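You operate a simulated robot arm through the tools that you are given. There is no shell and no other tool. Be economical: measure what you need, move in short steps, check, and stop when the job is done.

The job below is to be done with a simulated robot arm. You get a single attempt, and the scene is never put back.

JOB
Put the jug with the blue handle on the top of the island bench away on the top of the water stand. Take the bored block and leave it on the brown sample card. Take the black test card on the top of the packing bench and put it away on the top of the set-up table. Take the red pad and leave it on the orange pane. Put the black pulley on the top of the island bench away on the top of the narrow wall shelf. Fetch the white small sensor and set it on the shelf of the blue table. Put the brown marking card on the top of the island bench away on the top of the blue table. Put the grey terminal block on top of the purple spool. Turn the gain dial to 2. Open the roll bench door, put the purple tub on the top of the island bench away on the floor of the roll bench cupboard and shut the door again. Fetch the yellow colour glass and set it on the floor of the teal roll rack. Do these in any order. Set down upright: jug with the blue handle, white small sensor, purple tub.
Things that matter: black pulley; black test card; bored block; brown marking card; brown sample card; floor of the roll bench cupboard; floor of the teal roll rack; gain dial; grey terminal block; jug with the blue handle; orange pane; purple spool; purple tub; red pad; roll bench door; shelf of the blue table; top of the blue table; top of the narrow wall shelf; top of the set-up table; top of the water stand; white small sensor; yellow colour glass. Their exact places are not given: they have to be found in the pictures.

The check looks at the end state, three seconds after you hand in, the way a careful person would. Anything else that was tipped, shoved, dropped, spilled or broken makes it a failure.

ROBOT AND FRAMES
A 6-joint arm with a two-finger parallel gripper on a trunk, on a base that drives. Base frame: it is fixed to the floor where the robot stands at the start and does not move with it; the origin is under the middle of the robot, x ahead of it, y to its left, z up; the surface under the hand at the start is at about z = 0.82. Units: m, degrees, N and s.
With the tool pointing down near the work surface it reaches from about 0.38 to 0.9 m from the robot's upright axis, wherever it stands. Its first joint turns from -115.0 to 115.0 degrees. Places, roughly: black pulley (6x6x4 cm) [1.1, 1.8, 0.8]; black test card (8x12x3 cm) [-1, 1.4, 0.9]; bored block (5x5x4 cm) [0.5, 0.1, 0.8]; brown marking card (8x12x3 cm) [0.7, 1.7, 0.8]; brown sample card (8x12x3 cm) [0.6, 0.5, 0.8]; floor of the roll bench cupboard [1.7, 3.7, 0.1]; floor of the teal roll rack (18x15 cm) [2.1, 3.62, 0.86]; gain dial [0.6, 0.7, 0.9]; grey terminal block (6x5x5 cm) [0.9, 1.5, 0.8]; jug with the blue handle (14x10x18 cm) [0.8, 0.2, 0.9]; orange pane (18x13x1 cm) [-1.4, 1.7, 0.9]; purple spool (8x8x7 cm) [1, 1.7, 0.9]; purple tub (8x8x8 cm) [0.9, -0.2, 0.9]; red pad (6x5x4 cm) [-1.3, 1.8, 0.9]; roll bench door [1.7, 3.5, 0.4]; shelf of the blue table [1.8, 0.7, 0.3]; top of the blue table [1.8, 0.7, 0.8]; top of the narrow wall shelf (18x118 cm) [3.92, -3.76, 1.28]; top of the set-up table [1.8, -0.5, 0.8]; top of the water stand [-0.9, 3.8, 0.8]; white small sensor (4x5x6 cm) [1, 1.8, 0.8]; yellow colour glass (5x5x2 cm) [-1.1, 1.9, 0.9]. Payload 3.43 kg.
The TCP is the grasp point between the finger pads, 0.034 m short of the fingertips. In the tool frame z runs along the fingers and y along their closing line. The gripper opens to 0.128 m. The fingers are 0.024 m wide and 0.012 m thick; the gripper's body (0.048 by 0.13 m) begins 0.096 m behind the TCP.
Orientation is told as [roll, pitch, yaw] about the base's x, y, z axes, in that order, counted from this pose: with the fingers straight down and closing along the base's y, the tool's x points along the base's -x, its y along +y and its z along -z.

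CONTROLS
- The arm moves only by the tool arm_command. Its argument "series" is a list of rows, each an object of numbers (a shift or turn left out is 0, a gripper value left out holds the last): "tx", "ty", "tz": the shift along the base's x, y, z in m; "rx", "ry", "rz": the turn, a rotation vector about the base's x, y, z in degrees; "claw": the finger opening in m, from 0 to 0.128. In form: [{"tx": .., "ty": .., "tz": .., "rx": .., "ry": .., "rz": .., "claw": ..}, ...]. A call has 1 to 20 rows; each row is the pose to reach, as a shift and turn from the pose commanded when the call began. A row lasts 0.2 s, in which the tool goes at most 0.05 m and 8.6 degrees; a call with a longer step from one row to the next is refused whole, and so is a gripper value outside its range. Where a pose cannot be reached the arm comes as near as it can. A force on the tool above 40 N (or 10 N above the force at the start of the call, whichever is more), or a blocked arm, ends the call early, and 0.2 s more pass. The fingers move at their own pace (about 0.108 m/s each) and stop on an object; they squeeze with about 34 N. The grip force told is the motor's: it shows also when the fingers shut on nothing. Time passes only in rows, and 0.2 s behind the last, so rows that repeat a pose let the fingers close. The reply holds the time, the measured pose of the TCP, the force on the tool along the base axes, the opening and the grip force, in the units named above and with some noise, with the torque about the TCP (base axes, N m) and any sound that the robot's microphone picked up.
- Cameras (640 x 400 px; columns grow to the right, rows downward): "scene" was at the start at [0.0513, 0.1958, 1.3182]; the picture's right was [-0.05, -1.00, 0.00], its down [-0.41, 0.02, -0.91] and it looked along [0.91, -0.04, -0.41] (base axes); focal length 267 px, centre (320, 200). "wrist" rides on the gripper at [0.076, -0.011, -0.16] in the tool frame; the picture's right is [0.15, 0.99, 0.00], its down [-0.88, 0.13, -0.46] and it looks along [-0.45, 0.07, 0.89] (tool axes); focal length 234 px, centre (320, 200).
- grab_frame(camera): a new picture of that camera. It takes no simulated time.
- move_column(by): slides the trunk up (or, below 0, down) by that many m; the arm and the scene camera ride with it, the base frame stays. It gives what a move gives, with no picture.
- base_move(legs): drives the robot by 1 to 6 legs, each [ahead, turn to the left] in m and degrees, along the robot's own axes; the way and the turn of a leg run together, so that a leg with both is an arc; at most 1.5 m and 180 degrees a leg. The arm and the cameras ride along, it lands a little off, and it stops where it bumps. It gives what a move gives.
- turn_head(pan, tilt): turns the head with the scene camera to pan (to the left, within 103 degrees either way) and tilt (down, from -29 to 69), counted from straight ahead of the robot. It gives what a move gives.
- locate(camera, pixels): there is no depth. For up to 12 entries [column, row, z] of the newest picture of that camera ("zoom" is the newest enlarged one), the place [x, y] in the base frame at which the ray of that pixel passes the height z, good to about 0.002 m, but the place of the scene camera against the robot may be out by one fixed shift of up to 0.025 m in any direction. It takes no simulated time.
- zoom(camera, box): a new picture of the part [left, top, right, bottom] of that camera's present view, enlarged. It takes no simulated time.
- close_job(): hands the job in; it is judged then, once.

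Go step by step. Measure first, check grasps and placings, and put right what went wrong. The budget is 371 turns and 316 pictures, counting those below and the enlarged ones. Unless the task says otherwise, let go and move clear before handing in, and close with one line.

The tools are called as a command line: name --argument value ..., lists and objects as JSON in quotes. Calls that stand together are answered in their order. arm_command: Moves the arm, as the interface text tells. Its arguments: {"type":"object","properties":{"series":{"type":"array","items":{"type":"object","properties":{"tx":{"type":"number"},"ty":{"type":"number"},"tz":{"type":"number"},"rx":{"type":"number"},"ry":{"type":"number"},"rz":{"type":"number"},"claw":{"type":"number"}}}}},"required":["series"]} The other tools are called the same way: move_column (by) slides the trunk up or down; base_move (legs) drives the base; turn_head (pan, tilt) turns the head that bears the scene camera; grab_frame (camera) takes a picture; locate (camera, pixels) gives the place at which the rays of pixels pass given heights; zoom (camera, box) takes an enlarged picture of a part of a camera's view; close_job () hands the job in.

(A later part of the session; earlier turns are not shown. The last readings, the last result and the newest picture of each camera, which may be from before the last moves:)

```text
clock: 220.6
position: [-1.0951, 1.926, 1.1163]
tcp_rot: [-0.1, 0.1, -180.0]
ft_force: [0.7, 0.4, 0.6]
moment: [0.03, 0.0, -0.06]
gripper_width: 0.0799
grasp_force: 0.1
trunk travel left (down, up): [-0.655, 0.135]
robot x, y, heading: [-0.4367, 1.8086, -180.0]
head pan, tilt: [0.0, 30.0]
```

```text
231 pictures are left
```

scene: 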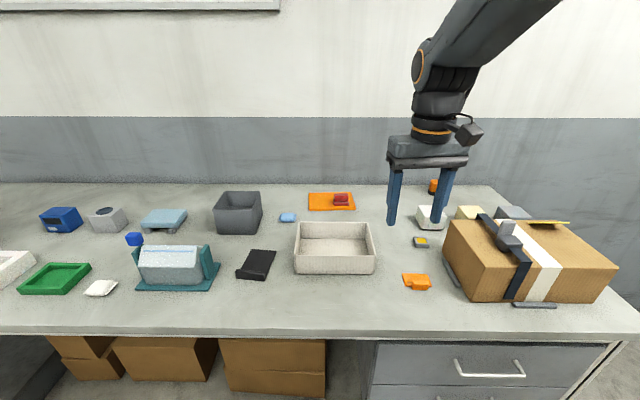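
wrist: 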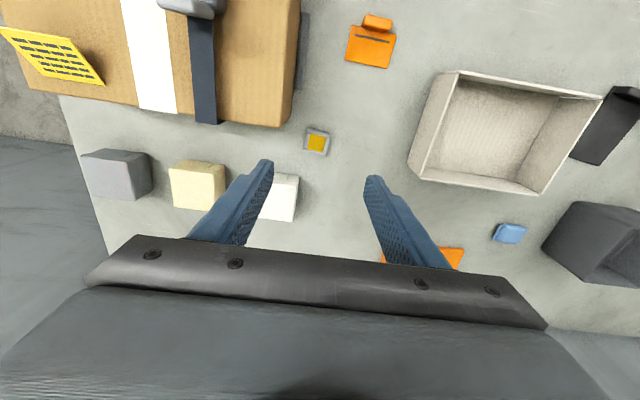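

zoom --camera "wrist" --box '[280, 110, 360, 160]'

locate --camera "wrist" --pixels '[[307, 128, 0.88], [330, 131, 0.88], [327, 155, 0.88], [303, 150, 0.88], [317, 141, 0.88], [290, 126, 0.95], [264, 172, 0.9], [300, 0, 0.95]]'

```text
8.00 times, centred on (320, 135) of wrist
```

zoom: 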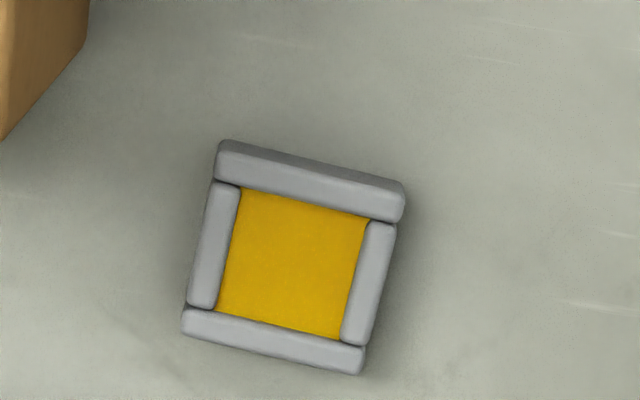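

```text
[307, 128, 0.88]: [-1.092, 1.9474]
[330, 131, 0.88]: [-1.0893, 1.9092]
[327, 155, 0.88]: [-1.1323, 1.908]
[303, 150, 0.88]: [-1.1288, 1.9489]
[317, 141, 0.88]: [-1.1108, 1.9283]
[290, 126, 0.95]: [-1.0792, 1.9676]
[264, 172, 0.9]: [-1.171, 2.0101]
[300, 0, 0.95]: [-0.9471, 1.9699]
```

The glass is centred at (-1.110,1.928), and the box corner is close at (-1.08,1.97). I turn the gripper 86° so its narrow side faces the box.

arm_command --series '[{"rz": -8, "tx": -0.015, "ty": 0.002}, {"rz": -16, "tx": -0.015, "ty": 0.002}, {"rz": -24, "tx": -0.015, "ty": 0.002}, {"rz": -32, "tx": -0.015, "ty": 0.002}, {"rz": -40, "tx": -0.015, "ty": 0.002}, {"rz": -48, "tx": -0.015, "ty": 0.002}, {"rz": -56, "tx": -0.015, "ty": 0.002}, {"rz": -64, "tx": -0.015, "ty": 0.002}, {"rz": -72, "tx": -0.015, "ty": 0.002}, {"rz": -80, "tx": -0.015, "ty": 0.002}, {"rz": -86, "tx": -0.015, "ty": 0.002}, {"rz": -86, "tx": -0.015, "ty": 0.002, "tz": -0.04, "claw": 0.07}, {"rz": -86, "tx": -0.015, "ty": 0.002, "tz": -0.08}, {"rz": -86, "tx": -0.015, "ty": 0.002, "tz": -0.11}, {"rz": -86, "tx": -0.015, "ty": 0.002, "tz": -0.11}]'

grab_frame --camera "wrist"

zoom --camera "wrist" --box '[240, 100, 400, 200]'

```text
clock: 223.8
position: [-1.1139, 1.9279, 1.0089]
tcp_rot: [-0.1, 0.1, 94.0]
ft_force: [0.0, 0.5, -0.3]
moment: [-0.02, -0.02, -0.03]
gripper_width: 0.07
grasp_force: 0.0
trunk travel left (down, up): [-0.655, 0.135]
robot x, y, heading: [-0.4356, 1.8098, -179.7]
head pan, tilt: [0.0, 30.0]
```

```text
229 pictures are left
```

wrist: 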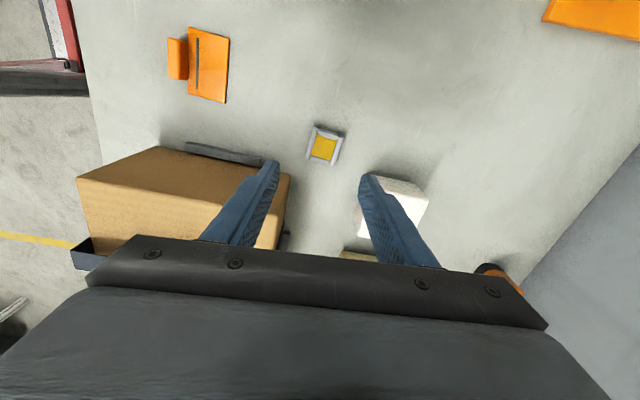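

```text
4.00 times, centred on (320, 150) of wrist
```

zoom: 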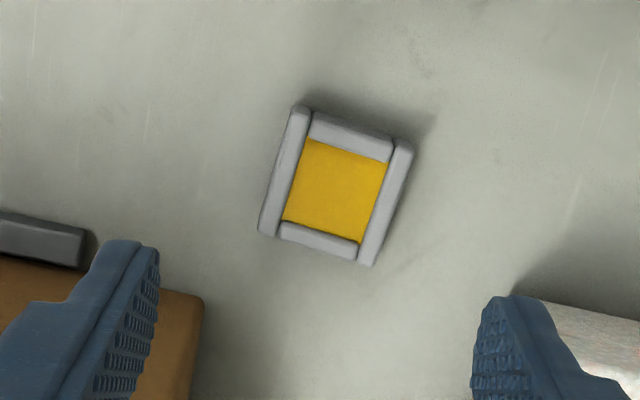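

locate --camera "wrist" --pixels '[[290, 175, 1.0], [290, 175, 0.96], [162, 146, 1.0], [162, 146, 0.96], [323, 147, 0.88], [311, 125, 0.88], [344, 135, 0.88], [333, 166, 0.88], [303, 158, 0.88], [281, 250, 0.86], [245, 160, 0.86], [262, 165, 0.88]]'

```text
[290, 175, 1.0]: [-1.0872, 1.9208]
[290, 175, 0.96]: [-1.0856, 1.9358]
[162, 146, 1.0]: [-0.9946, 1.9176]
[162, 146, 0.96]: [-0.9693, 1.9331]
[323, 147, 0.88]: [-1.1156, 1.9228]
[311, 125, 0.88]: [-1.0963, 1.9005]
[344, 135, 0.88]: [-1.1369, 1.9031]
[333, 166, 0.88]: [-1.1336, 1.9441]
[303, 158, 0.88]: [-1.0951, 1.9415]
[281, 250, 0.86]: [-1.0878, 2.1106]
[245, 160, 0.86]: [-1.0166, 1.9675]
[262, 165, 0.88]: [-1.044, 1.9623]
```

The box face is at y≈1.97, clear. The holder's yaw asks for 9° more turn. I correct, descend and grip.

arm_command --series '[{"rz": -8, "tx": -0.002}, {"rz": -9, "tx": -0.002, "tz": -0.04}, {"rz": -9, "tx": -0.002, "tz": -0.08}, {"rz": -9, "tx": -0.002, "tz": -0.1}, {"rz": -9, "tx": -0.002, "tz": -0.108}, {"rz": -9, "tx": -0.002, "tz": -0.108}]'

grab_frame --camera "wrist"

```text
clock: 225.2
position: [-1.1128, 1.9291, 0.9021]
tcp_rot: [-0.1, 0.0, 84.9]
ft_force: [0.2, -0.5, 0.0]
moment: [-0.02, -0.03, 0.01]
gripper_width: 0.0702
grasp_force: 0.1
trunk travel left (down, up): [-0.655, 0.135]
robot x, y, heading: [-0.4399, 1.8082, -179.6]
head pan, tilt: [0.0, 30.0]
```

```text
227 pictures are left
```

wrist: 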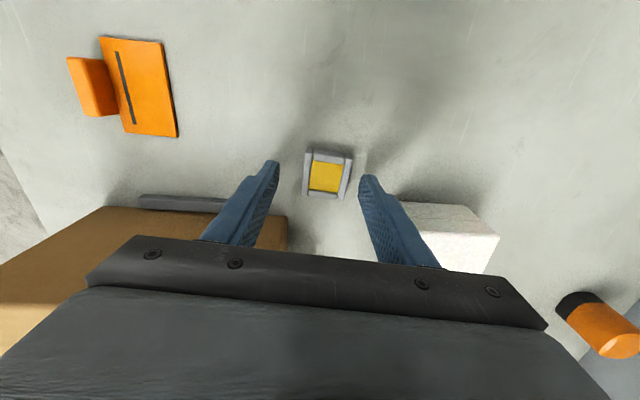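

arm_command --series '[{"tz": -0.004, "tx": -0.002}, {"tz": -0.004, "tx": -0.002}, {"tz": -0.004, "tx": -0.002, "claw": 0.05}, {"tz": -0.004, "tx": -0.002, "claw": 0.02}, {"tz": -0.004, "tx": -0.002}, {"tz": -0.004, "tx": -0.002}, {"tz": 0.03, "tx": -0.002}, {"tz": 0.06, "tx": -0.002}]'

grab_frame --camera "wrist"

```text
clock: 227.0
position: [-1.1142, 1.9285, 0.9604]
tcp_rot: [-0.1, 0.1, 85.0]
ft_force: [-1.0, 0.0, -0.2]
moment: [0.02, -0.01, 0.01]
gripper_width: 0.0404
grasp_force: 33.6
trunk travel left (down, up): [-0.655, 0.135]
robot x, y, heading: [-0.4348, 1.809, -179.6]
head pan, tilt: [0.0, 30.0]
```

```text
226 pictures are left
```

wrist: 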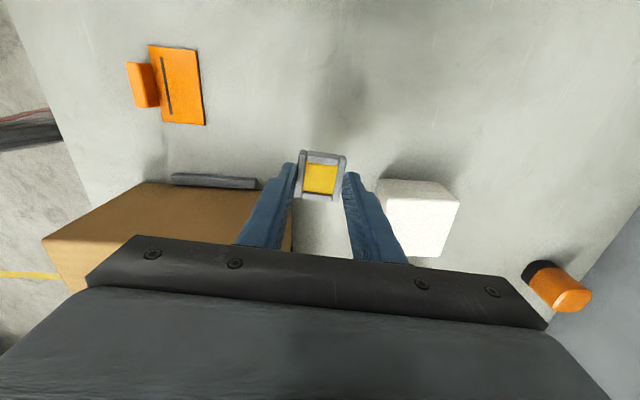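

Held at 0.040. I lift, tuck and drive out of the corridor toward the roll bench, stopping to look.

arm_command --series '[{"tz": 0.04}, {"tz": 0.08}, {"tz": 0.12}, {"tz": 0.16}, {"tz": 0.18, "tx": 0.04, "ty": -0.02}, {"tz": 0.18, "tx": 0.08, "ty": -0.04}, {"tz": 0.18, "tx": 0.12, "ty": -0.06}, {"tz": 0.18, "tx": 0.16, "ty": -0.08}, {"tz": 0.18, "tx": 0.2, "ty": -0.1}, {"tz": 0.18, "tx": 0.22, "ty": -0.12}]'

base_move --legs '[[-0.22, 0], [0, -90], [0.9, 0], [0, -90], [0.9, 0]]'

grab_frame --camera "scene"

turn_head --pan 50 --tilt 25

grab_frame --camera "scene"

```text
clock: 229.2
position: [-0.8936, 1.8107, 1.139]
tcp_rot: [-0.1, 0.0, 85.0]
ft_force: [-0.2, -0.2, -0.2]
moment: [-0.01, -0.03, 0.01]
gripper_width: 0.0406
grasp_force: 34.0
trunk travel left (down, up): [-0.655, 0.135]
robot x, y, heading: [-0.4386, 1.8087, -179.5]
head pan, tilt: [0.0, 30.0]
```

```text
clock: 247.3
position: [1.1338, 2.7331, 1.1392]
tcp_rot: [-0.1, 0.0, -95.0]
ft_force: [0.9, 0.4, -0.5]
moment: [0.03, 0.02, 0.01]
gripper_width: 0.041
grasp_force: 34.2
trunk travel left (down, up): [-0.655, 0.135]
robot x, y, heading: [0.6789, 2.7351, 0.5]
head pan, tilt: [0.0, 30.0]
```

```text
225 pictures are left
```

scene: 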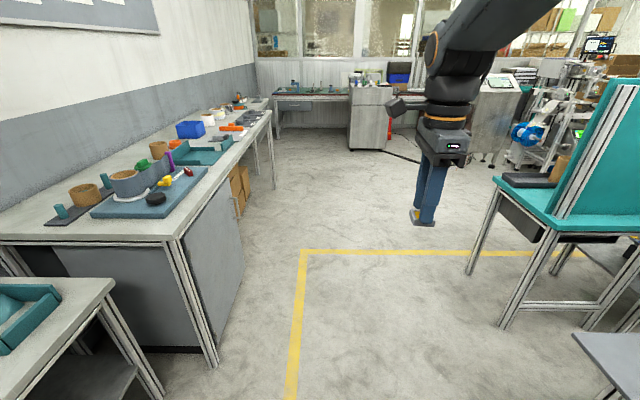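

```text
clock: 248.4
position: [1.1338, 2.733, 1.1405]
tcp_rot: [-0.1, 0.1, -95.0]
ft_force: [-0.1, -0.5, -0.7]
moment: [0.03, 0.02, -0.01]
gripper_width: 0.0409
grasp_force: 33.4
trunk travel left (down, up): [-0.655, 0.135]
robot x, y, heading: [0.6782, 2.7395, 0.5]
head pan, tilt: [50.0, 25.0]
```

```text
224 pictures are left
```

scene: 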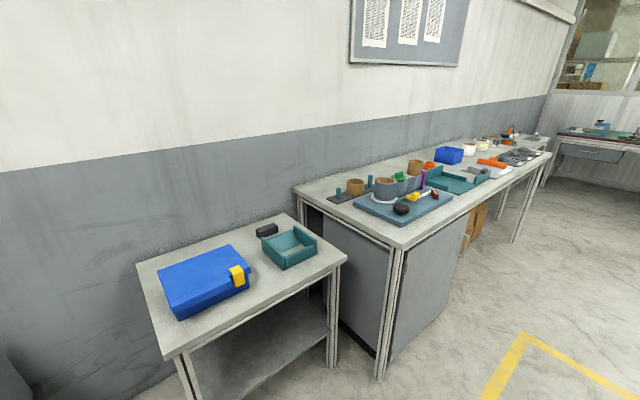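

The passage is open. The teal rack looks to be the tray at (460,178). I zoom and measure.

zoom --camera "scene" --box '[330, 120, 560, 260]'

locate --camera "scene" --pixels '[[458, 182, 0.86], [300, 190, 0.84], [402, 248, 0.84], [382, 375, 0.0], [550, 153, 0.84], [430, 177, 0.86], [487, 177, 0.86], [455, 190, 0.86]]'

```text
2.78 times, centred on (445, 190) of scene
```

zoom: 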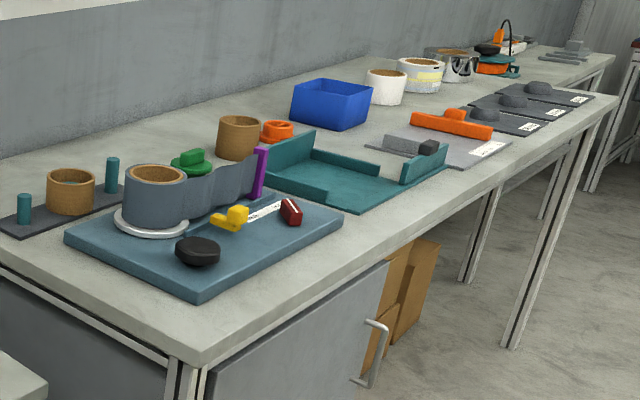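

```text
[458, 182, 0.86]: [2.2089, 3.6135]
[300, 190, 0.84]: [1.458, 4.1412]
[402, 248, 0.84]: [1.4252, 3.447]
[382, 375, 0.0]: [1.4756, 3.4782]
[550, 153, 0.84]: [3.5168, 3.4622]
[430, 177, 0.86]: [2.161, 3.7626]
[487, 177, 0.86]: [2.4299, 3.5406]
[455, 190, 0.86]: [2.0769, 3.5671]
```

The rack is an open tray around (2.1,3.62). I drive in front of it.

base_move --legs '[[1.38, 0], [0, 90], [0.1, 0]]'

turn_head --pan 0 --tilt 35

grab_frame --camera "scene"

grab_frame --camera "wrist"

```text
clock: 259.9
position: [2.065, 3.2872, 1.1394]
tcp_rot: [-0.1, 0.1, -5.6]
ft_force: [-0.7, 0.0, 0.3]
moment: [0.0, -0.03, 0.01]
gripper_width: 0.0408
grasp_force: 34.1
trunk travel left (down, up): [-0.655, 0.135]
robot x, y, heading: [2.0588, 2.831, 89.8]
head pan, tilt: [50.0, 25.0]
```

```text
clock: 261.1
position: [2.0653, 3.2881, 1.1409]
tcp_rot: [-0.1, 0.1, -5.7]
ft_force: [-0.1, 0.4, -1.1]
moment: [0.0, 0.05, 0.01]
gripper_width: 0.0407
grasp_force: 34.1
trunk travel left (down, up): [-0.655, 0.135]
robot x, y, heading: [2.0567, 2.8296, 89.8]
head pan, tilt: [0.0, 35.0]
```

```text
222 pictures are left
```

scene: 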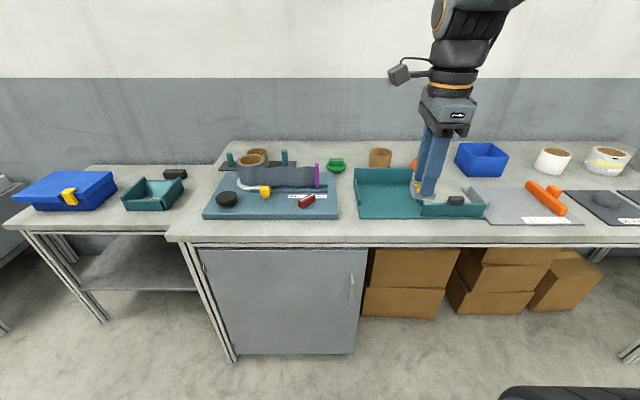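

```text
221 pictures are left
```

wrist: 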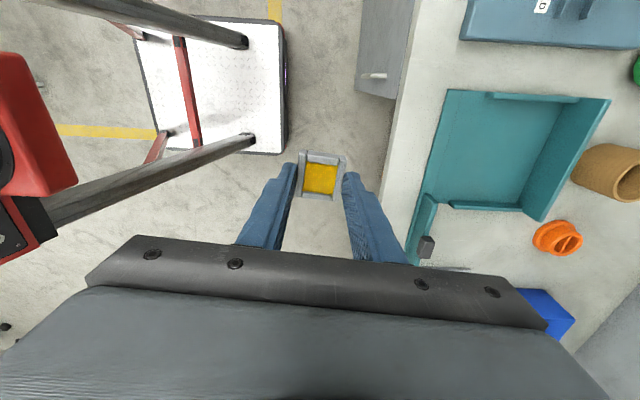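

locate --camera "wrist" --pixels '[[447, 90, 0.85], [435, 195, 0.85], [530, 98, 0.85], [520, 205, 0.85], [480, 150, 0.85], [563, 110, 0.85], [400, 150, 0.84], [393, 95, 0.0]]'

zoom --camera "wrist" --box '[380, 60, 640, 270]'

zoom --camera "scene" --box '[330, 140, 520, 250]'

```text
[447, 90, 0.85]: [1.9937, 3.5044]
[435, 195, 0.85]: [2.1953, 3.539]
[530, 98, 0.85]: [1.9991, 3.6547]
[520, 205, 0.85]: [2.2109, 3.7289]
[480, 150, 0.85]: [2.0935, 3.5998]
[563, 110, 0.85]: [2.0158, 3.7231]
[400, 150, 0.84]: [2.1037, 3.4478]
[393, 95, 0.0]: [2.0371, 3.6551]
```

```text
1.90 times, centred on (510, 165) of wrist
```

zoom: 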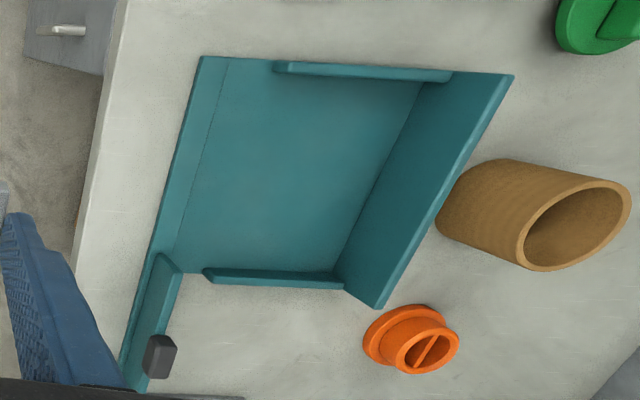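

```text
3.37 times, centred on (425, 195) of scene
```

zoom: 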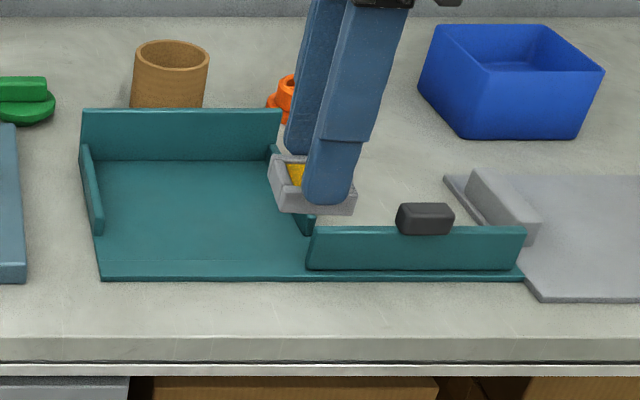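

The floor spans x 1.99–2.19, y 3.52–3.70. I carry the glass over (2.093,3.605) and lower it.

arm_command --series '[{"ty": 0.04, "tx": 0.005}, {"ty": 0.08, "tx": 0.01}, {"ty": 0.12, "tx": 0.015}, {"ty": 0.16, "tx": 0.02}, {"ty": 0.2, "tx": 0.025}, {"ty": 0.24, "tx": 0.028}, {"ty": 0.28, "tx": 0.028}, {"ty": 0.317, "tx": 0.028}, {"ty": 0.317, "tx": 0.028, "tz": -0.05}, {"ty": 0.317, "tx": 0.028, "tz": -0.1}, {"ty": 0.317, "tx": 0.028, "tz": -0.15}, {"ty": 0.317, "tx": 0.028, "tz": -0.19}, {"ty": 0.317, "tx": 0.028, "tz": -0.21}, {"ty": 0.317, "tx": 0.028, "tz": -0.21}]'

grab_frame --camera "wrist"

zoom --camera "scene" --box '[330, 140, 520, 250]'

```text
clock: 264.1
position: [2.0929, 3.6051, 0.9308]
tcp_rot: [-0.1, 0.1, -5.7]
ft_force: [0.9, -0.6, 0.3]
moment: [-0.01, -0.02, 0.0]
gripper_width: 0.0407
grasp_force: 34.1
trunk travel left (down, up): [-0.655, 0.135]
robot x, y, heading: [2.0535, 2.8308, 89.8]
head pan, tilt: [0.0, 35.0]
```

```text
218 pictures are left
```

wrist: 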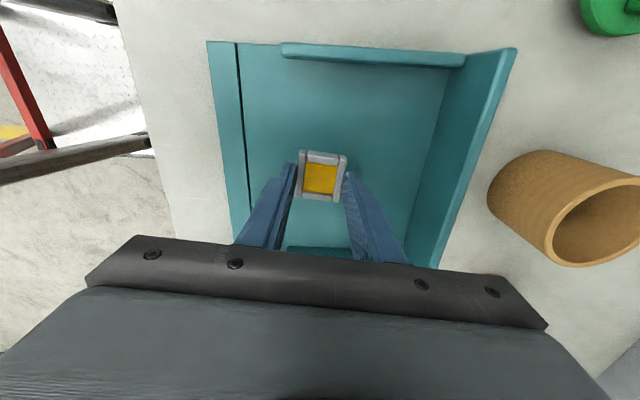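

```text
3.37 times, centred on (425, 195) of scene
```

zoom: 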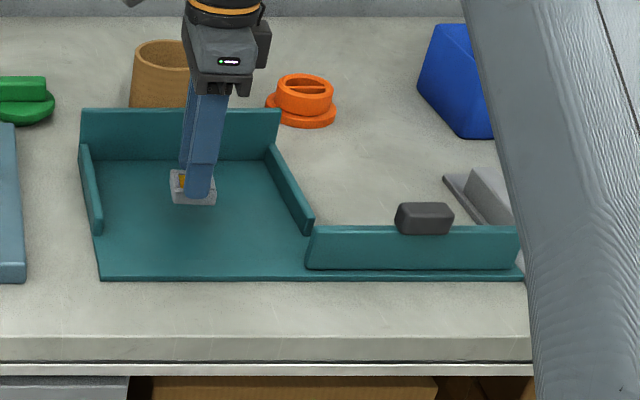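

Centred in the rack. I lower to contact.

arm_command --series '[{"tz": -0.015}, {"tz": -0.024}, {"tz": -0.028}, {"tz": -0.028}]'

arm_command --series '[{"tz": -0.003}, {"tz": -0.006}, {"tz": -0.009}, {"tz": -0.009}]'

```text
clock: 265.1
position: [2.0933, 3.6057, 0.9036]
tcp_rot: [-0.2, 0.1, -5.8]
ft_force: [-0.2, -1.0, 0.5]
moment: [0.03, 0.02, -0.02]
gripper_width: 0.0405
grasp_force: 34.4
trunk travel left (down, up): [-0.655, 0.135]
robot x, y, heading: [2.0565, 2.8308, 89.9]
head pan, tilt: [0.0, 35.0]
```

```text
clock: 266.1
position: [2.0911, 3.6048, 0.8963]
tcp_rot: [0.1, 0.1, -5.7]
ft_force: [-0.1, -3.6, 26.2]
moment: [-0.14, -0.01, -0.01]
gripper_width: 0.0409
grasp_force: 34.2
trunk travel left (down, up): [-0.655, 0.135]
robot x, y, heading: [2.0557, 2.8294, 89.7]
head pan, tilt: [0.0, 35.0]
```

Contact at 0.896. I release and rise.

arm_command --series '[{"claw": 0.05}, {"claw": 0.06}, {"claw": 0.06}, {"tz": 0.03}, {"tz": 0.07}, {"tz": 0.11}, {"tz": 0.15}, {"tz": 0.19}, {"tz": 0.22}, {"tz": 0.22, "ty": -0.05}, {"tz": 0.22, "ty": -0.1}, {"tz": 0.22, "ty": -0.15}, {"tz": 0.22, "ty": -0.2}, {"tz": 0.22, "ty": -0.24}]'

zoom --camera "scene" --box '[330, 140, 520, 250]'

grab_frame --camera "scene"

```text
clock: 269.1
position: [2.0964, 3.3662, 1.1094]
tcp_rot: [-0.1, 0.1, -5.7]
ft_force: [0.3, 0.3, -1.2]
moment: [-0.07, 0.0, 0.0]
gripper_width: 0.0597
grasp_force: 0.1
trunk travel left (down, up): [-0.655, 0.135]
robot x, y, heading: [2.0561, 2.8324, 89.8]
head pan, tilt: [0.0, 35.0]
```

```text
3.37 times, centred on (425, 195) of scene
```

zoom: 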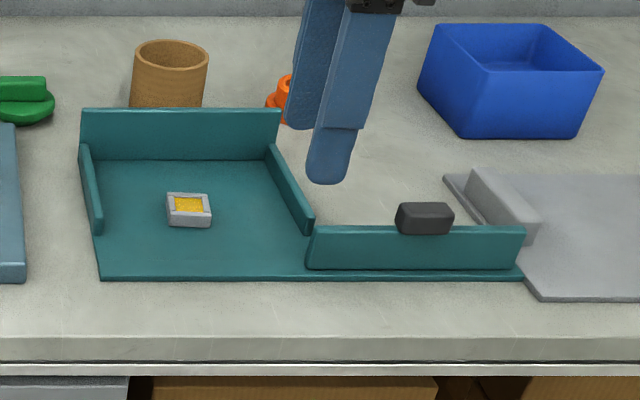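

```text
215 pictures are left
```

scene: 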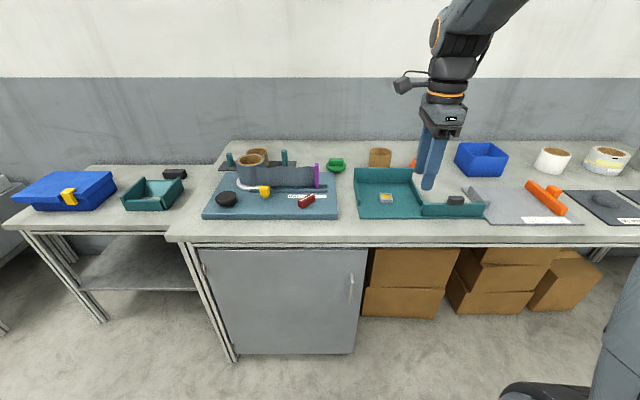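

The yellow glass sits on the rack floor. Now the roll bench door: I look at the handle and hinges closely.

zoom --camera "scene" --box '[170, 230, 390, 370]'

zoom --camera "scene" --box '[330, 250, 380, 320]'

locate --camera "scene" --pixels '[[200, 248, 0.8], [366, 248, 0.8], [233, 356, 0.0], [355, 352, 0.05], [352, 270, 0.65], [351, 300, 0.4]]'

```text
2.86 times, centred on (280, 300) of scene
```

zoom: 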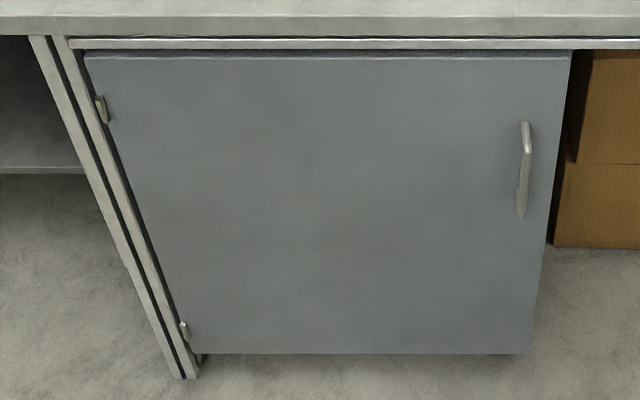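

```text
5.71 times, centred on (355, 285) of scene
```

zoom: 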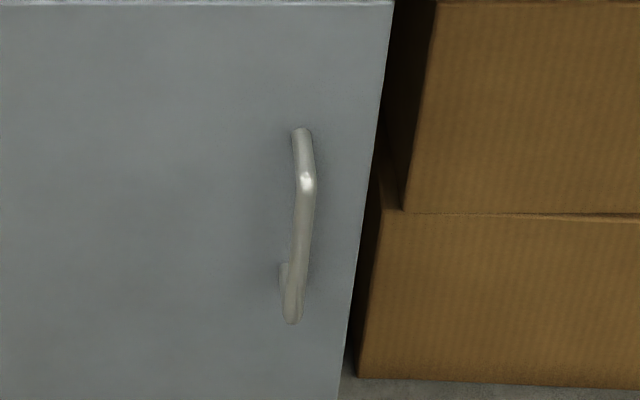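

```text
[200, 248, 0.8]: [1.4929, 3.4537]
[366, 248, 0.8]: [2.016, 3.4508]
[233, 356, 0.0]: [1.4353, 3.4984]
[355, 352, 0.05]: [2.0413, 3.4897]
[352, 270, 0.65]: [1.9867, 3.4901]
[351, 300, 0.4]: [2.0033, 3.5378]
```

The hinge is on the left (x≈1.49) and the door's free edge at x≈2.03. The handle is a vertical bar near (1.98,3.42), z 0.56–0.72. I back up, lower the trunk and turn the tool to point horizontally at it.

base_move --legs '[[-0.17, 0]]'

move_column --by -0.25

arm_command --series '[{"rz": -8}, {"rz": -16}, {"rz": -24, "tx": -0.02}, {"rz": -32, "tx": -0.04}, {"rz": -40, "tx": -0.06}, {"rz": -48, "tx": -0.08}, {"rz": -56, "tx": -0.1}, {"rz": -64, "tx": -0.11}, {"rz": -72, "tx": -0.115}, {"rz": -80, "tx": -0.115}, {"rz": -84.5, "tx": -0.115}, {"rz": -84.5, "tx": -0.115}]'

```text
clock: 270.6
position: [2.0965, 3.1879, 1.1102]
tcp_rot: [-0.1, 0.1, -5.8]
ft_force: [0.3, -0.4, 0.0]
moment: [-0.01, 0.04, -0.01]
gripper_width: 0.0599
grasp_force: 0.1
trunk travel left (down, up): [-0.655, 0.135]
robot x, y, heading: [2.0558, 2.6575, 89.8]
head pan, tilt: [0.0, 35.0]
```

```text
clock: 273.2
position: [2.0959, 3.1889, 0.8594]
tcp_rot: [-0.2, 0.1, -5.8]
ft_force: [0.4, 0.7, 0.4]
moment: [0.01, 0.0, 0.04]
gripper_width: 0.0601
grasp_force: 0.1
trunk travel left (down, up): [-0.405, 0.385]
robot x, y, heading: [2.0576, 2.6546, 89.8]
head pan, tilt: [0.0, 35.0]
```

```text
clock: 275.8
position: [2.0492, 3.1898, 0.8514]
tcp_rot: [-3.4, 0.6, -86.0]
ft_force: [-0.4, -0.3, 0.9]
moment: [0.0, 0.01, 0.04]
gripper_width: 0.06
grasp_force: 0.1
out of reach, approached as far as the arm can: row 9, 10, 11, 12
trunk travel left (down, up): [-0.405, 0.385]
robot x, y, heading: [2.0523, 2.6515, 89.7]
head pan, tilt: [0.0, 35.0]
```

A wrist limit sits near there. I turn the other way (camera underneath) instead.

arm_command --series '[{"rz": 8}, {"rz": 16}, {"rz": 24}, {"rz": 32}, {"rz": 40}, {"rz": 48}, {"rz": 56}, {"rz": 64}, {"rz": 72}, {"rz": 80}, {"rz": 88}, {"rz": 96}, {"rz": 104}, {"rz": 112}, {"rz": 120}, {"rz": 128}, {"rz": 136}, {"rz": 144}, {"rz": 152}, {"rz": 160}]'

arm_command --series '[{"rz": 8}, {"rz": 16}, {"rz": 16}]'

```text
clock: 280.0
position: [2.0506, 3.19, 0.8495]
tcp_rot: [-3.4, 0.6, 74.2]
ft_force: [-0.1, 0.1, 0.6]
moment: [0.0, -0.01, 0.0]
gripper_width: 0.0601
grasp_force: 0.0
trunk travel left (down, up): [-0.405, 0.385]
robot x, y, heading: [2.0546, 2.655, 89.6]
head pan, tilt: [0.0, 35.0]
```

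```text
clock: 280.8
position: [2.0496, 3.1897, 0.8475]
tcp_rot: [-3.4, 0.6, 90.1]
ft_force: [-0.9, -0.8, -0.6]
moment: [-0.03, -0.04, 0.02]
gripper_width: 0.0599
grasp_force: 0.1
trunk travel left (down, up): [-0.405, 0.385]
robot x, y, heading: [2.0512, 2.6559, 89.4]
head pan, tilt: [0.0, 35.0]
```

I level it, then pitch the fingers forward while moving to z≈0.68.

arm_command --series '[{"ry": 3.4, "rx": 0.6, "ty": 0.02, "tz": -0.03}, {"ry": 3.4, "rx": 0.6, "ty": 0.04, "tz": -0.06, "tx": -0.01}, {"ry": 3.4, "rx": 0.6, "ty": 0.06, "tz": -0.09, "tx": -0.02}, {"ry": 3.4, "rx": 0.6, "ty": 0.07, "tz": -0.12, "tx": -0.04}, {"ry": 3.4, "rx": 0.6, "ty": 0.07, "tz": -0.15, "tx": -0.06}]'

arm_command --series '[{"rx": 8}, {"rx": 16}, {"rx": 24}, {"rx": 32}, {"rx": 40}, {"rx": 48}, {"rx": 56}, {"rx": 64}, {"rx": 72}, {"rx": 80}, {"rx": 86}, {"rx": 86}]'

grab_frame --camera "wrist"

grab_frame --camera "scene"

```text
clock: 282.0
position: [1.9884, 3.2607, 0.6983]
tcp_rot: [0.0, -0.1, 90.2]
ft_force: [0.7, 0.2, -0.5]
moment: [0.02, 0.0, -0.01]
gripper_width: 0.0598
grasp_force: 0.1
trunk travel left (down, up): [-0.405, 0.385]
robot x, y, heading: [2.0535, 2.6571, 89.7]
head pan, tilt: [0.0, 35.0]
```

```text
clock: 284.6
position: [1.9901, 3.2662, 0.6954]
tcp_rot: [-1.7, -86.2, 91.6]
ft_force: [0.0, -0.1, -0.6]
moment: [-0.02, -0.04, 0.01]
gripper_width: 0.0599
grasp_force: 0.1
out of reach, approached as far as the arm can: row 4, 5, 7, 8, 9, 10, 11, 12
trunk travel left (down, up): [-0.405, 0.385]
robot x, y, heading: [2.0557, 2.6529, 89.5]
head pan, tilt: [0.0, 35.0]
```

```text
212 pictures are left
```

wrist: 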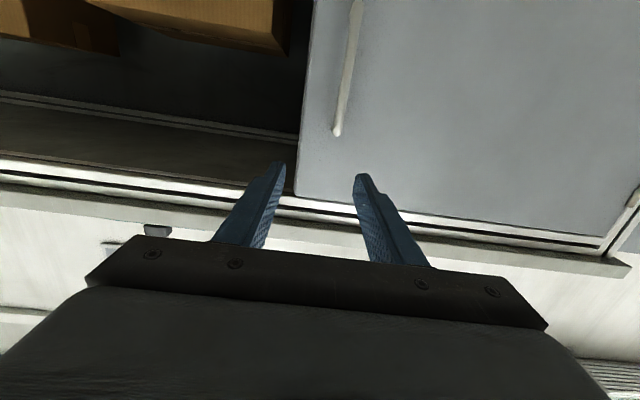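

```text
211 pictures are left
```

scene: 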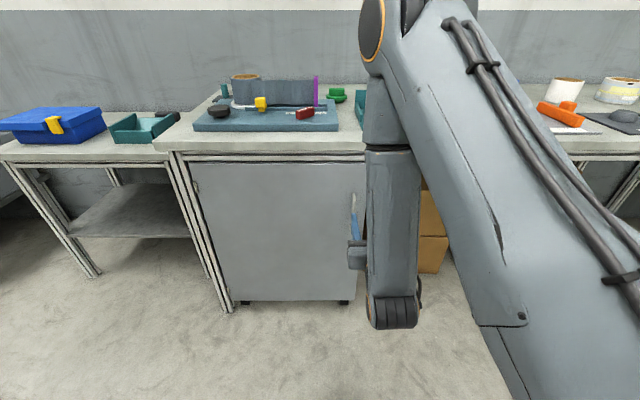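

The tool is horizontal. In this upside-down wrist view the handle's top end is at (337,132). I use locate to find its height.

locate --camera "wrist" --pixels '[[337, 132, 0.68], [337, 132, 0.66], [337, 132, 0.64], [345, 70, 0.62], [345, 70, 0.6], [345, 70, 0.58], [345, 70, 0.56], [300, 185, 0.8], [300, 185, 0.78]]'

zoom --camera "wrist" --box '[270, 0, 420, 200]'

```text
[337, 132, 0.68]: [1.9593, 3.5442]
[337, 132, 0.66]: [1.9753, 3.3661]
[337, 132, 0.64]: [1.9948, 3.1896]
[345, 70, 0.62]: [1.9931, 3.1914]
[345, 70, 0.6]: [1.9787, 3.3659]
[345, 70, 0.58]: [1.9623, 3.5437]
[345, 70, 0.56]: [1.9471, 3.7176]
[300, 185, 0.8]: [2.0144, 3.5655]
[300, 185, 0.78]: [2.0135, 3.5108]
```

```text
2.00 times, centred on (345, 100) of wrist
```

zoom: 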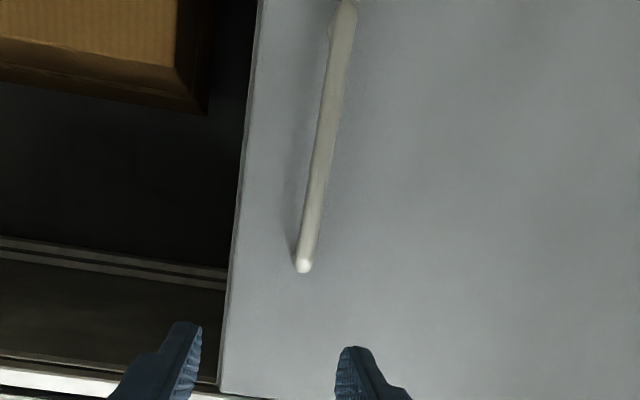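

The handle spans about z 0.53–0.667 at x≈1.971. I lower the gripper to z 0.60 and centre on it.

arm_command --series '[{"tx": -0.01, "tz": -0.03}, {"tx": -0.019, "tz": -0.06}, {"tx": -0.019, "tz": -0.09}, {"tx": -0.019, "tz": -0.095, "ty": 0.03}, {"tx": -0.019, "tz": -0.095, "ty": 0.06}, {"tx": -0.019, "tz": -0.095, "ty": 0.06}]'

grab_frame --camera "wrist"

```text
clock: 286.0
position: [1.97, 3.3249, 0.6012]
tcp_rot: [-1.5, -86.0, 91.5]
ft_force: [0.1, -0.5, 0.5]
moment: [0.01, -0.02, 0.0]
gripper_width: 0.06
grasp_force: 0.1
trunk travel left (down, up): [-0.405, 0.385]
robot x, y, heading: [2.0569, 2.654, 89.7]
head pan, tilt: [0.0, 35.0]
```

```text
209 pictures are left
```

wrist: 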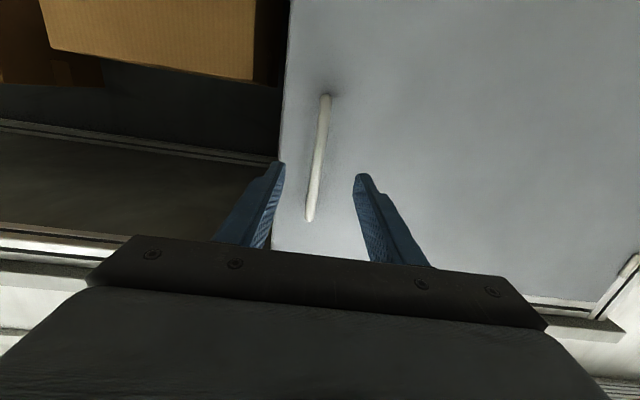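

The handle's middle (318,157) lies right on the tool axis. I advance slowly.

arm_command --series '[{"ty": 0.02}, {"ty": 0.04}, {"ty": 0.055}, {"ty": 0.065}, {"ty": 0.075}, {"ty": 0.08}]'

grab_frame --camera "wrist"

```text
clock: 287.4
position: [1.9718, 3.4058, 0.5994]
tcp_rot: [-1.7, -85.9, 91.6]
ft_force: [-0.9, -0.2, -0.3]
moment: [0.02, 0.0, -0.01]
gripper_width: 0.0603
grasp_force: 0.0
trunk travel left (down, up): [-0.405, 0.385]
robot x, y, heading: [2.0566, 2.6551, 89.4]
head pan, tilt: [0.0, 35.0]
```

```text
208 pictures are left
```

wrist: 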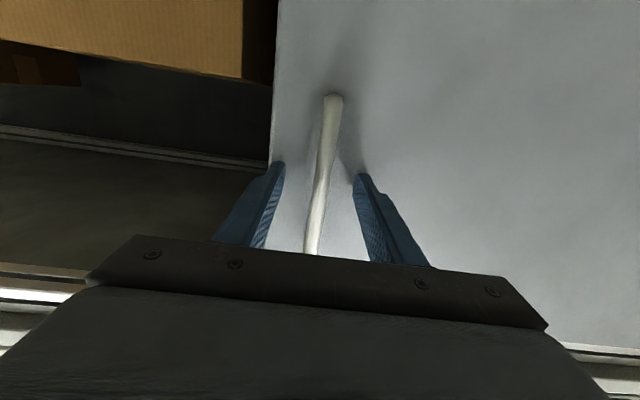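

The bar is between the fingers. I close on it.

arm_command --series '[{"claw": 0.03}, {"claw": 0.0}, {"claw": 0.0}, {"claw": 0.0}]'

```text
clock: 288.4
position: [1.972, 3.4055, 0.5986]
tcp_rot: [-1.5, -86.0, 91.6]
ft_force: [3.7, -0.4, -0.9]
moment: [0.07, 0.15, -0.01]
gripper_width: 0.0117
grasp_force: 45.6
trunk travel left (down, up): [-0.405, 0.385]
robot x, y, heading: [2.0553, 2.6514, 89.6]
head pan, tilt: [0.0, 35.0]
```

Gripped the bar (0.012). I pull along the door's arc to about 20°.

arm_command --series '[{"tx": -0.002, "ty": -0.02, "rz": -2.5}, {"tx": -0.0057, "ty": -0.0419, "rz": -5}, {"tx": -0.01, "ty": -0.063, "rz": -7.5}, {"tx": -0.0151, "ty": -0.083, "rz": -10}, {"tx": -0.0281, "ty": -0.1233, "rz": -15}, {"tx": -0.0445, "ty": -0.1622, "rz": -20}, {"tx": -0.0445, "ty": -0.1622, "rz": -20}]'

grab_frame --camera "scene"

```text
clock: 289.2
position: [1.9624, 3.342, 0.6]
tcp_rot: [-2.2, -86.3, 84.0]
ft_force: [6.0, -0.3, 6.2]
moment: [-0.53, 0.29, -0.04]
gripper_width: 0.0119
grasp_force: 44.9
trunk travel left (down, up): [-0.405, 0.385]
robot x, y, heading: [2.0565, 2.6554, 89.2]
head pan, tilt: [0.0, 35.0]
stopped in row 4: the force on the tool passed its limit at 41 N (the readings are from after the stop); the commanded pose is now the measured one
```

```text
207 pictures are left
```

scene: 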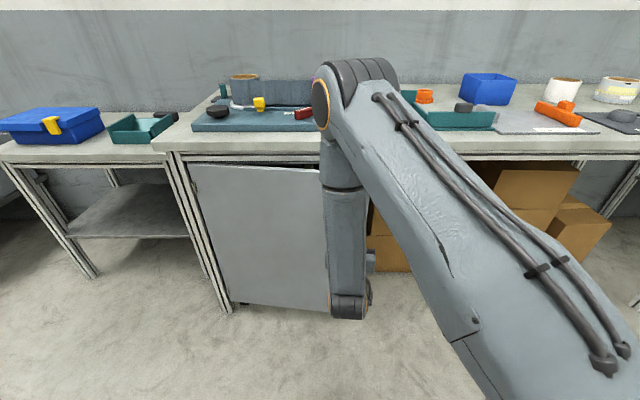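

The door is moving (about 7°). A force spike stopped the call, so I continue more slowly.

arm_command --series '[{"tx": -0.002, "ty": -0.01, "rz": -1.2}, {"tx": -0.005, "ty": -0.02, "rz": -2.5}, {"tx": -0.008, "ty": -0.03, "rz": -3.7}, {"tx": -0.011, "ty": -0.04, "rz": -5}, {"tx": -0.018, "ty": -0.06, "rz": -7.5}, {"tx": -0.026, "ty": -0.08, "rz": -10}, {"tx": -0.0345, "ty": -0.099, "rz": -12.5}, {"tx": -0.0345, "ty": -0.099, "rz": -12.5}]'

```text
clock: 290.7
position: [1.9361, 3.257, 0.5987]
tcp_rot: [-3.8, -86.4, 74.8]
ft_force: [3.9, -2.0, 10.0]
moment: [0.01, 0.38, -0.05]
gripper_width: 0.0118
grasp_force: 45.1
trunk travel left (down, up): [-0.405, 0.385]
robot x, y, heading: [2.0533, 2.6529, 89.6]
head pan, tilt: [0.0, 35.0]
stopped in row 7: the force on the tool passed its limit at 45 N (the readings are from after the stop); the commanded pose is now the measured one
```

The door is about 18° open. I let go, back off and turn the tool downward so I can push the door from inside.

arm_command --series '[{"claw": 0.03}, {"claw": 0.05}, {"claw": 0.05}, {"tx": -0.008, "ty": -0.03}, {"tx": -0.015, "ty": -0.055}, {"tx": -0.015, "ty": -0.055}]'

arm_command --series '[{"tx": 0.03}, {"tx": 0.07}, {"tx": 0.11}, {"tx": 0.11, "tz": 0.04}, {"tx": 0.11, "tz": 0.08}, {"tx": 0.11, "tz": 0.12}, {"tx": 0.11, "tz": 0.12, "rx": -8}, {"tx": 0.11, "tz": 0.12, "rx": -16}, {"tx": 0.11, "tz": 0.12, "rx": -24}, {"tx": 0.11, "tz": 0.12, "rx": -32}, {"tx": 0.11, "tz": 0.12, "rx": -40}, {"tx": 0.11, "tz": 0.12, "rx": -48}, {"tx": 0.11, "tz": 0.12, "rx": -56}, {"tx": 0.11, "tz": 0.12, "rx": -64}, {"tx": 0.11, "tz": 0.12, "rx": -72}, {"tx": 0.11, "tz": 0.12, "rx": -80}, {"tx": 0.11, "tz": 0.12, "rx": -86}]'

grab_frame --camera "scene"

```text
clock: 292.1
position: [1.9189, 3.2029, 0.596]
tcp_rot: [-4.6, -86.3, 75.7]
ft_force: [-0.7, 0.1, 0.2]
moment: [-0.01, 0.0, 0.01]
gripper_width: 0.0499
grasp_force: 0.1
trunk travel left (down, up): [-0.405, 0.385]
robot x, y, heading: [2.0567, 2.6558, 89.2]
head pan, tilt: [0.0, 35.0]
```

```text
clock: 294.1
position: [2.0116, 3.2483, 0.7012]
tcp_rot: [-17.5, -62.6, 87.7]
ft_force: [19.7, -5.0, 6.6]
moment: [0.2, -0.05, -0.63]
gripper_width: 0.0387
grasp_force: 0.0
out of reach, approached as far as the arm can: row 5, 6, 7, 8, 9, 10
trunk travel left (down, up): [-0.405, 0.385]
robot x, y, heading: [2.0543, 2.6511, 88.7]
head pan, tilt: [0.0, 35.0]
stopped in row 10: the force on the tool passed its limit at 45 N (the readings are from after the stop); the commanded pose is now the measured one
```

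```text
206 pictures are left
```

scene: 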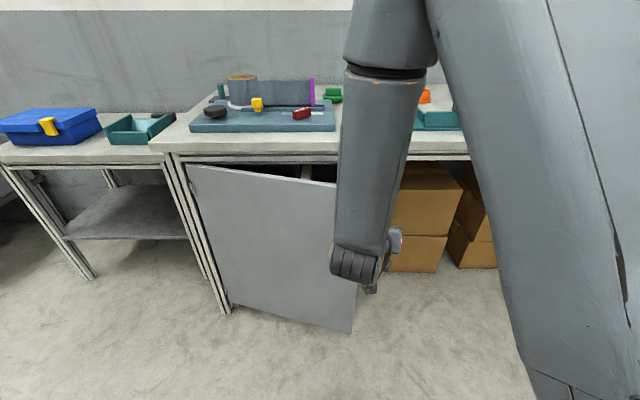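

grab_frame --camera "wrist"

```text
205 pictures are left
```

wrist: 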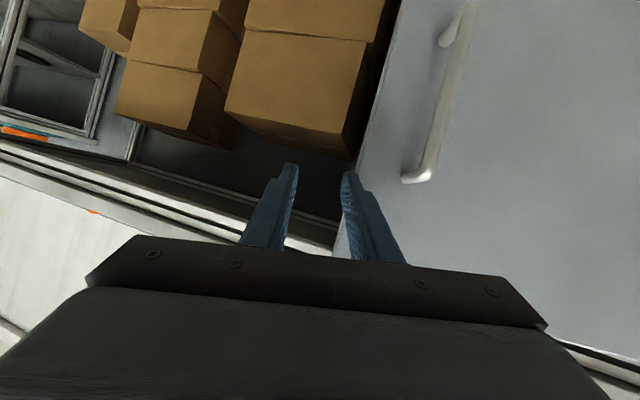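

The right finger is touching the door's free edge at (355,180). I back off to the right.

arm_command --series '[{"tx": 0.02, "ty": -0.02}, {"tx": 0.05, "ty": -0.03}, {"tx": 0.09, "ty": -0.03}, {"tx": 0.12, "ty": -0.02}, {"tx": 0.14, "ty": 0.0}, {"tx": 0.15, "ty": 0.02}]'

```text
clock: 295.6
position: [2.1613, 3.2773, 0.6998]
tcp_rot: [-17.6, -62.5, 88.1]
ft_force: [-0.4, -0.6, -0.1]
moment: [0.01, -0.03, 0.0]
gripper_width: 0.05
grasp_force: 0.1
out of reach, approached as far as the arm can: row 1, 2, 3, 4, 5, 6
trunk travel left (down, up): [-0.405, 0.385]
robot x, y, heading: [2.0577, 2.655, 89.3]
head pan, tilt: [0.0, 35.0]
```

arm_command --series '[{"rx": -8}, {"rx": -16}, {"rx": -24}, {"rx": -32}, {"rx": -40}, {"rx": -48}, {"rx": -56}, {"rx": -62}, {"rx": -62, "claw": 0.0}]'

```text
clock: 297.6
position: [2.16, 3.2774, 0.6994]
tcp_rot: [-19.2, -0.4, 89.0]
ft_force: [0.5, -0.4, 0.2]
moment: [0.01, -0.02, -0.01]
gripper_width: 0.0001
grasp_force: 30.4
trunk travel left (down, up): [-0.405, 0.385]
robot x, y, heading: [2.0536, 2.6546, 89.3]
head pan, tilt: [0.0, 35.0]
```

arm_command --series '[{"ry": 8}, {"ry": 16}, {"ry": 19.2}, {"ry": 19.2, "ty": 0.04}, {"ry": 19.2, "ty": 0.075}, {"ry": 19.2, "ty": 0.075}]'

grab_frame --camera "wrist"

grab_frame --camera "scene"

```text
clock: 298.9
position: [2.1585, 3.3278, 0.6677]
tcp_rot: [-9.8, -2.2, 89.5]
ft_force: [-0.2, -0.4, 0.0]
moment: [-0.02, -0.01, 0.02]
gripper_width: 0.0002
grasp_force: 33.3
out of reach, approached as far as the arm can: row 2, 3, 4, 5, 6
trunk travel left (down, up): [-0.405, 0.385]
robot x, y, heading: [2.0546, 2.6548, 89.3]
head pan, tilt: [0.0, 35.0]
```

```text
204 pictures are left
```

wrist: 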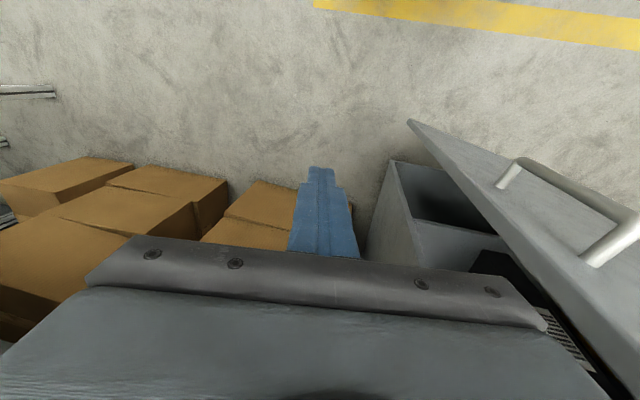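

```text
203 pictures are left
```

scene: 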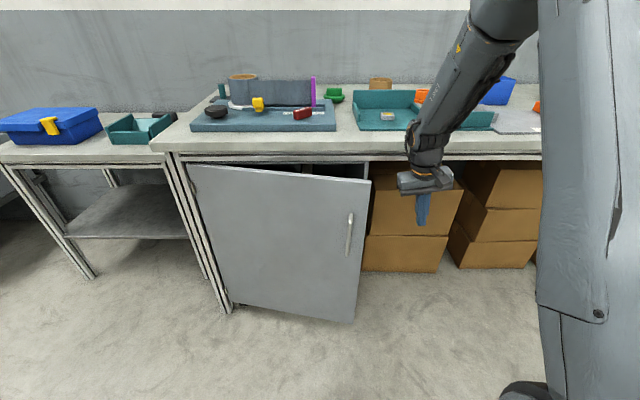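

The door stands about 18° open with its edge near (2.0,3.29). I slip the closed fingers behind it and push it open along its arc.

arm_command --series '[{"tz": 0.03, "tx": -0.03}, {"tz": 0.03, "tx": -0.07}, {"tz": 0.03, "tx": -0.11}, {"tz": 0.03, "tx": -0.14, "ty": 0.0}, {"tz": 0.03, "tx": -0.165, "ty": -0.015}, {"tz": 0.03, "tx": -0.19, "ty": -0.04}, {"tz": 0.03, "tx": -0.215, "ty": -0.065}, {"tz": 0.03, "tx": -0.237, "ty": -0.087}, {"tz": 0.03, "tx": -0.255, "ty": -0.112}, {"tz": 0.03, "tx": -0.273, "ty": -0.138}, {"tz": 0.03, "tx": -0.29, "ty": -0.165}, {"tz": 0.03, "tx": -0.308, "ty": -0.191}]'

grab_frame --camera "scene"

```text
clock: 299.9
position: [2.0369, 3.326, 0.6972]
tcp_rot: [-10.7, -2.2, 89.2]
ft_force: [5.9, -0.6, 1.6]
moment: [0.08, 0.47, -0.03]
gripper_width: 0.0
grasp_force: 33.5
trunk travel left (down, up): [-0.405, 0.385]
robot x, y, heading: [2.0573, 2.6504, 88.9]
head pan, tilt: [0.0, 35.0]
stopped in row 4: the force on the tool passed its limit at 48 N (the readings are from after the stop); the commanded pose is now the measured one
```

```text
202 pictures are left
```

scene: 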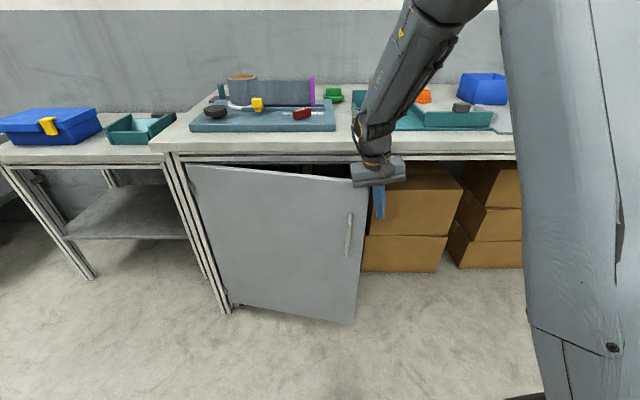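

The palm hit the door's top edge. I raise 4 cm so only the fingers engage, then move in behind and pull toward me.

arm_command --series '[{"tx": 0.03}, {"tx": 0.03, "tz": 0.045}, {"tx": 0.0, "tz": 0.045, "ty": 0.015}, {"tx": -0.04, "tz": 0.045, "ty": 0.02}, {"tx": -0.07, "tz": 0.045, "ty": 0.02}, {"tx": -0.07, "tz": 0.045, "ty": 0.02}]'

grab_frame --camera "wrist"

```text
clock: 300.8
position: [2.0312, 3.3368, 0.7365]
tcp_rot: [-12.1, -2.3, 89.1]
ft_force: [4.7, -1.0, 0.6]
moment: [0.03, 0.18, -0.01]
gripper_width: 0.0
grasp_force: 33.3
out of reach, approached as far as the arm can: row 3, 4
trunk travel left (down, up): [-0.405, 0.385]
robot x, y, heading: [2.0537, 2.6523, 88.9]
head pan, tilt: [0.0, 35.0]
stopped in row 4: the force on the tool passed its limit at 63 N (the readings are from after the stop); the commanded pose is now the measured one
```

```text
201 pictures are left
```

wrist: 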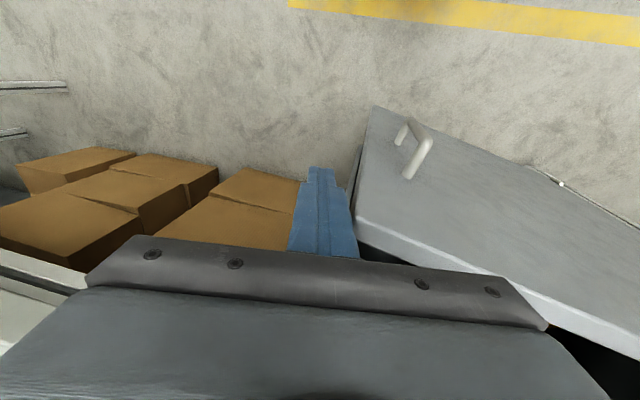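

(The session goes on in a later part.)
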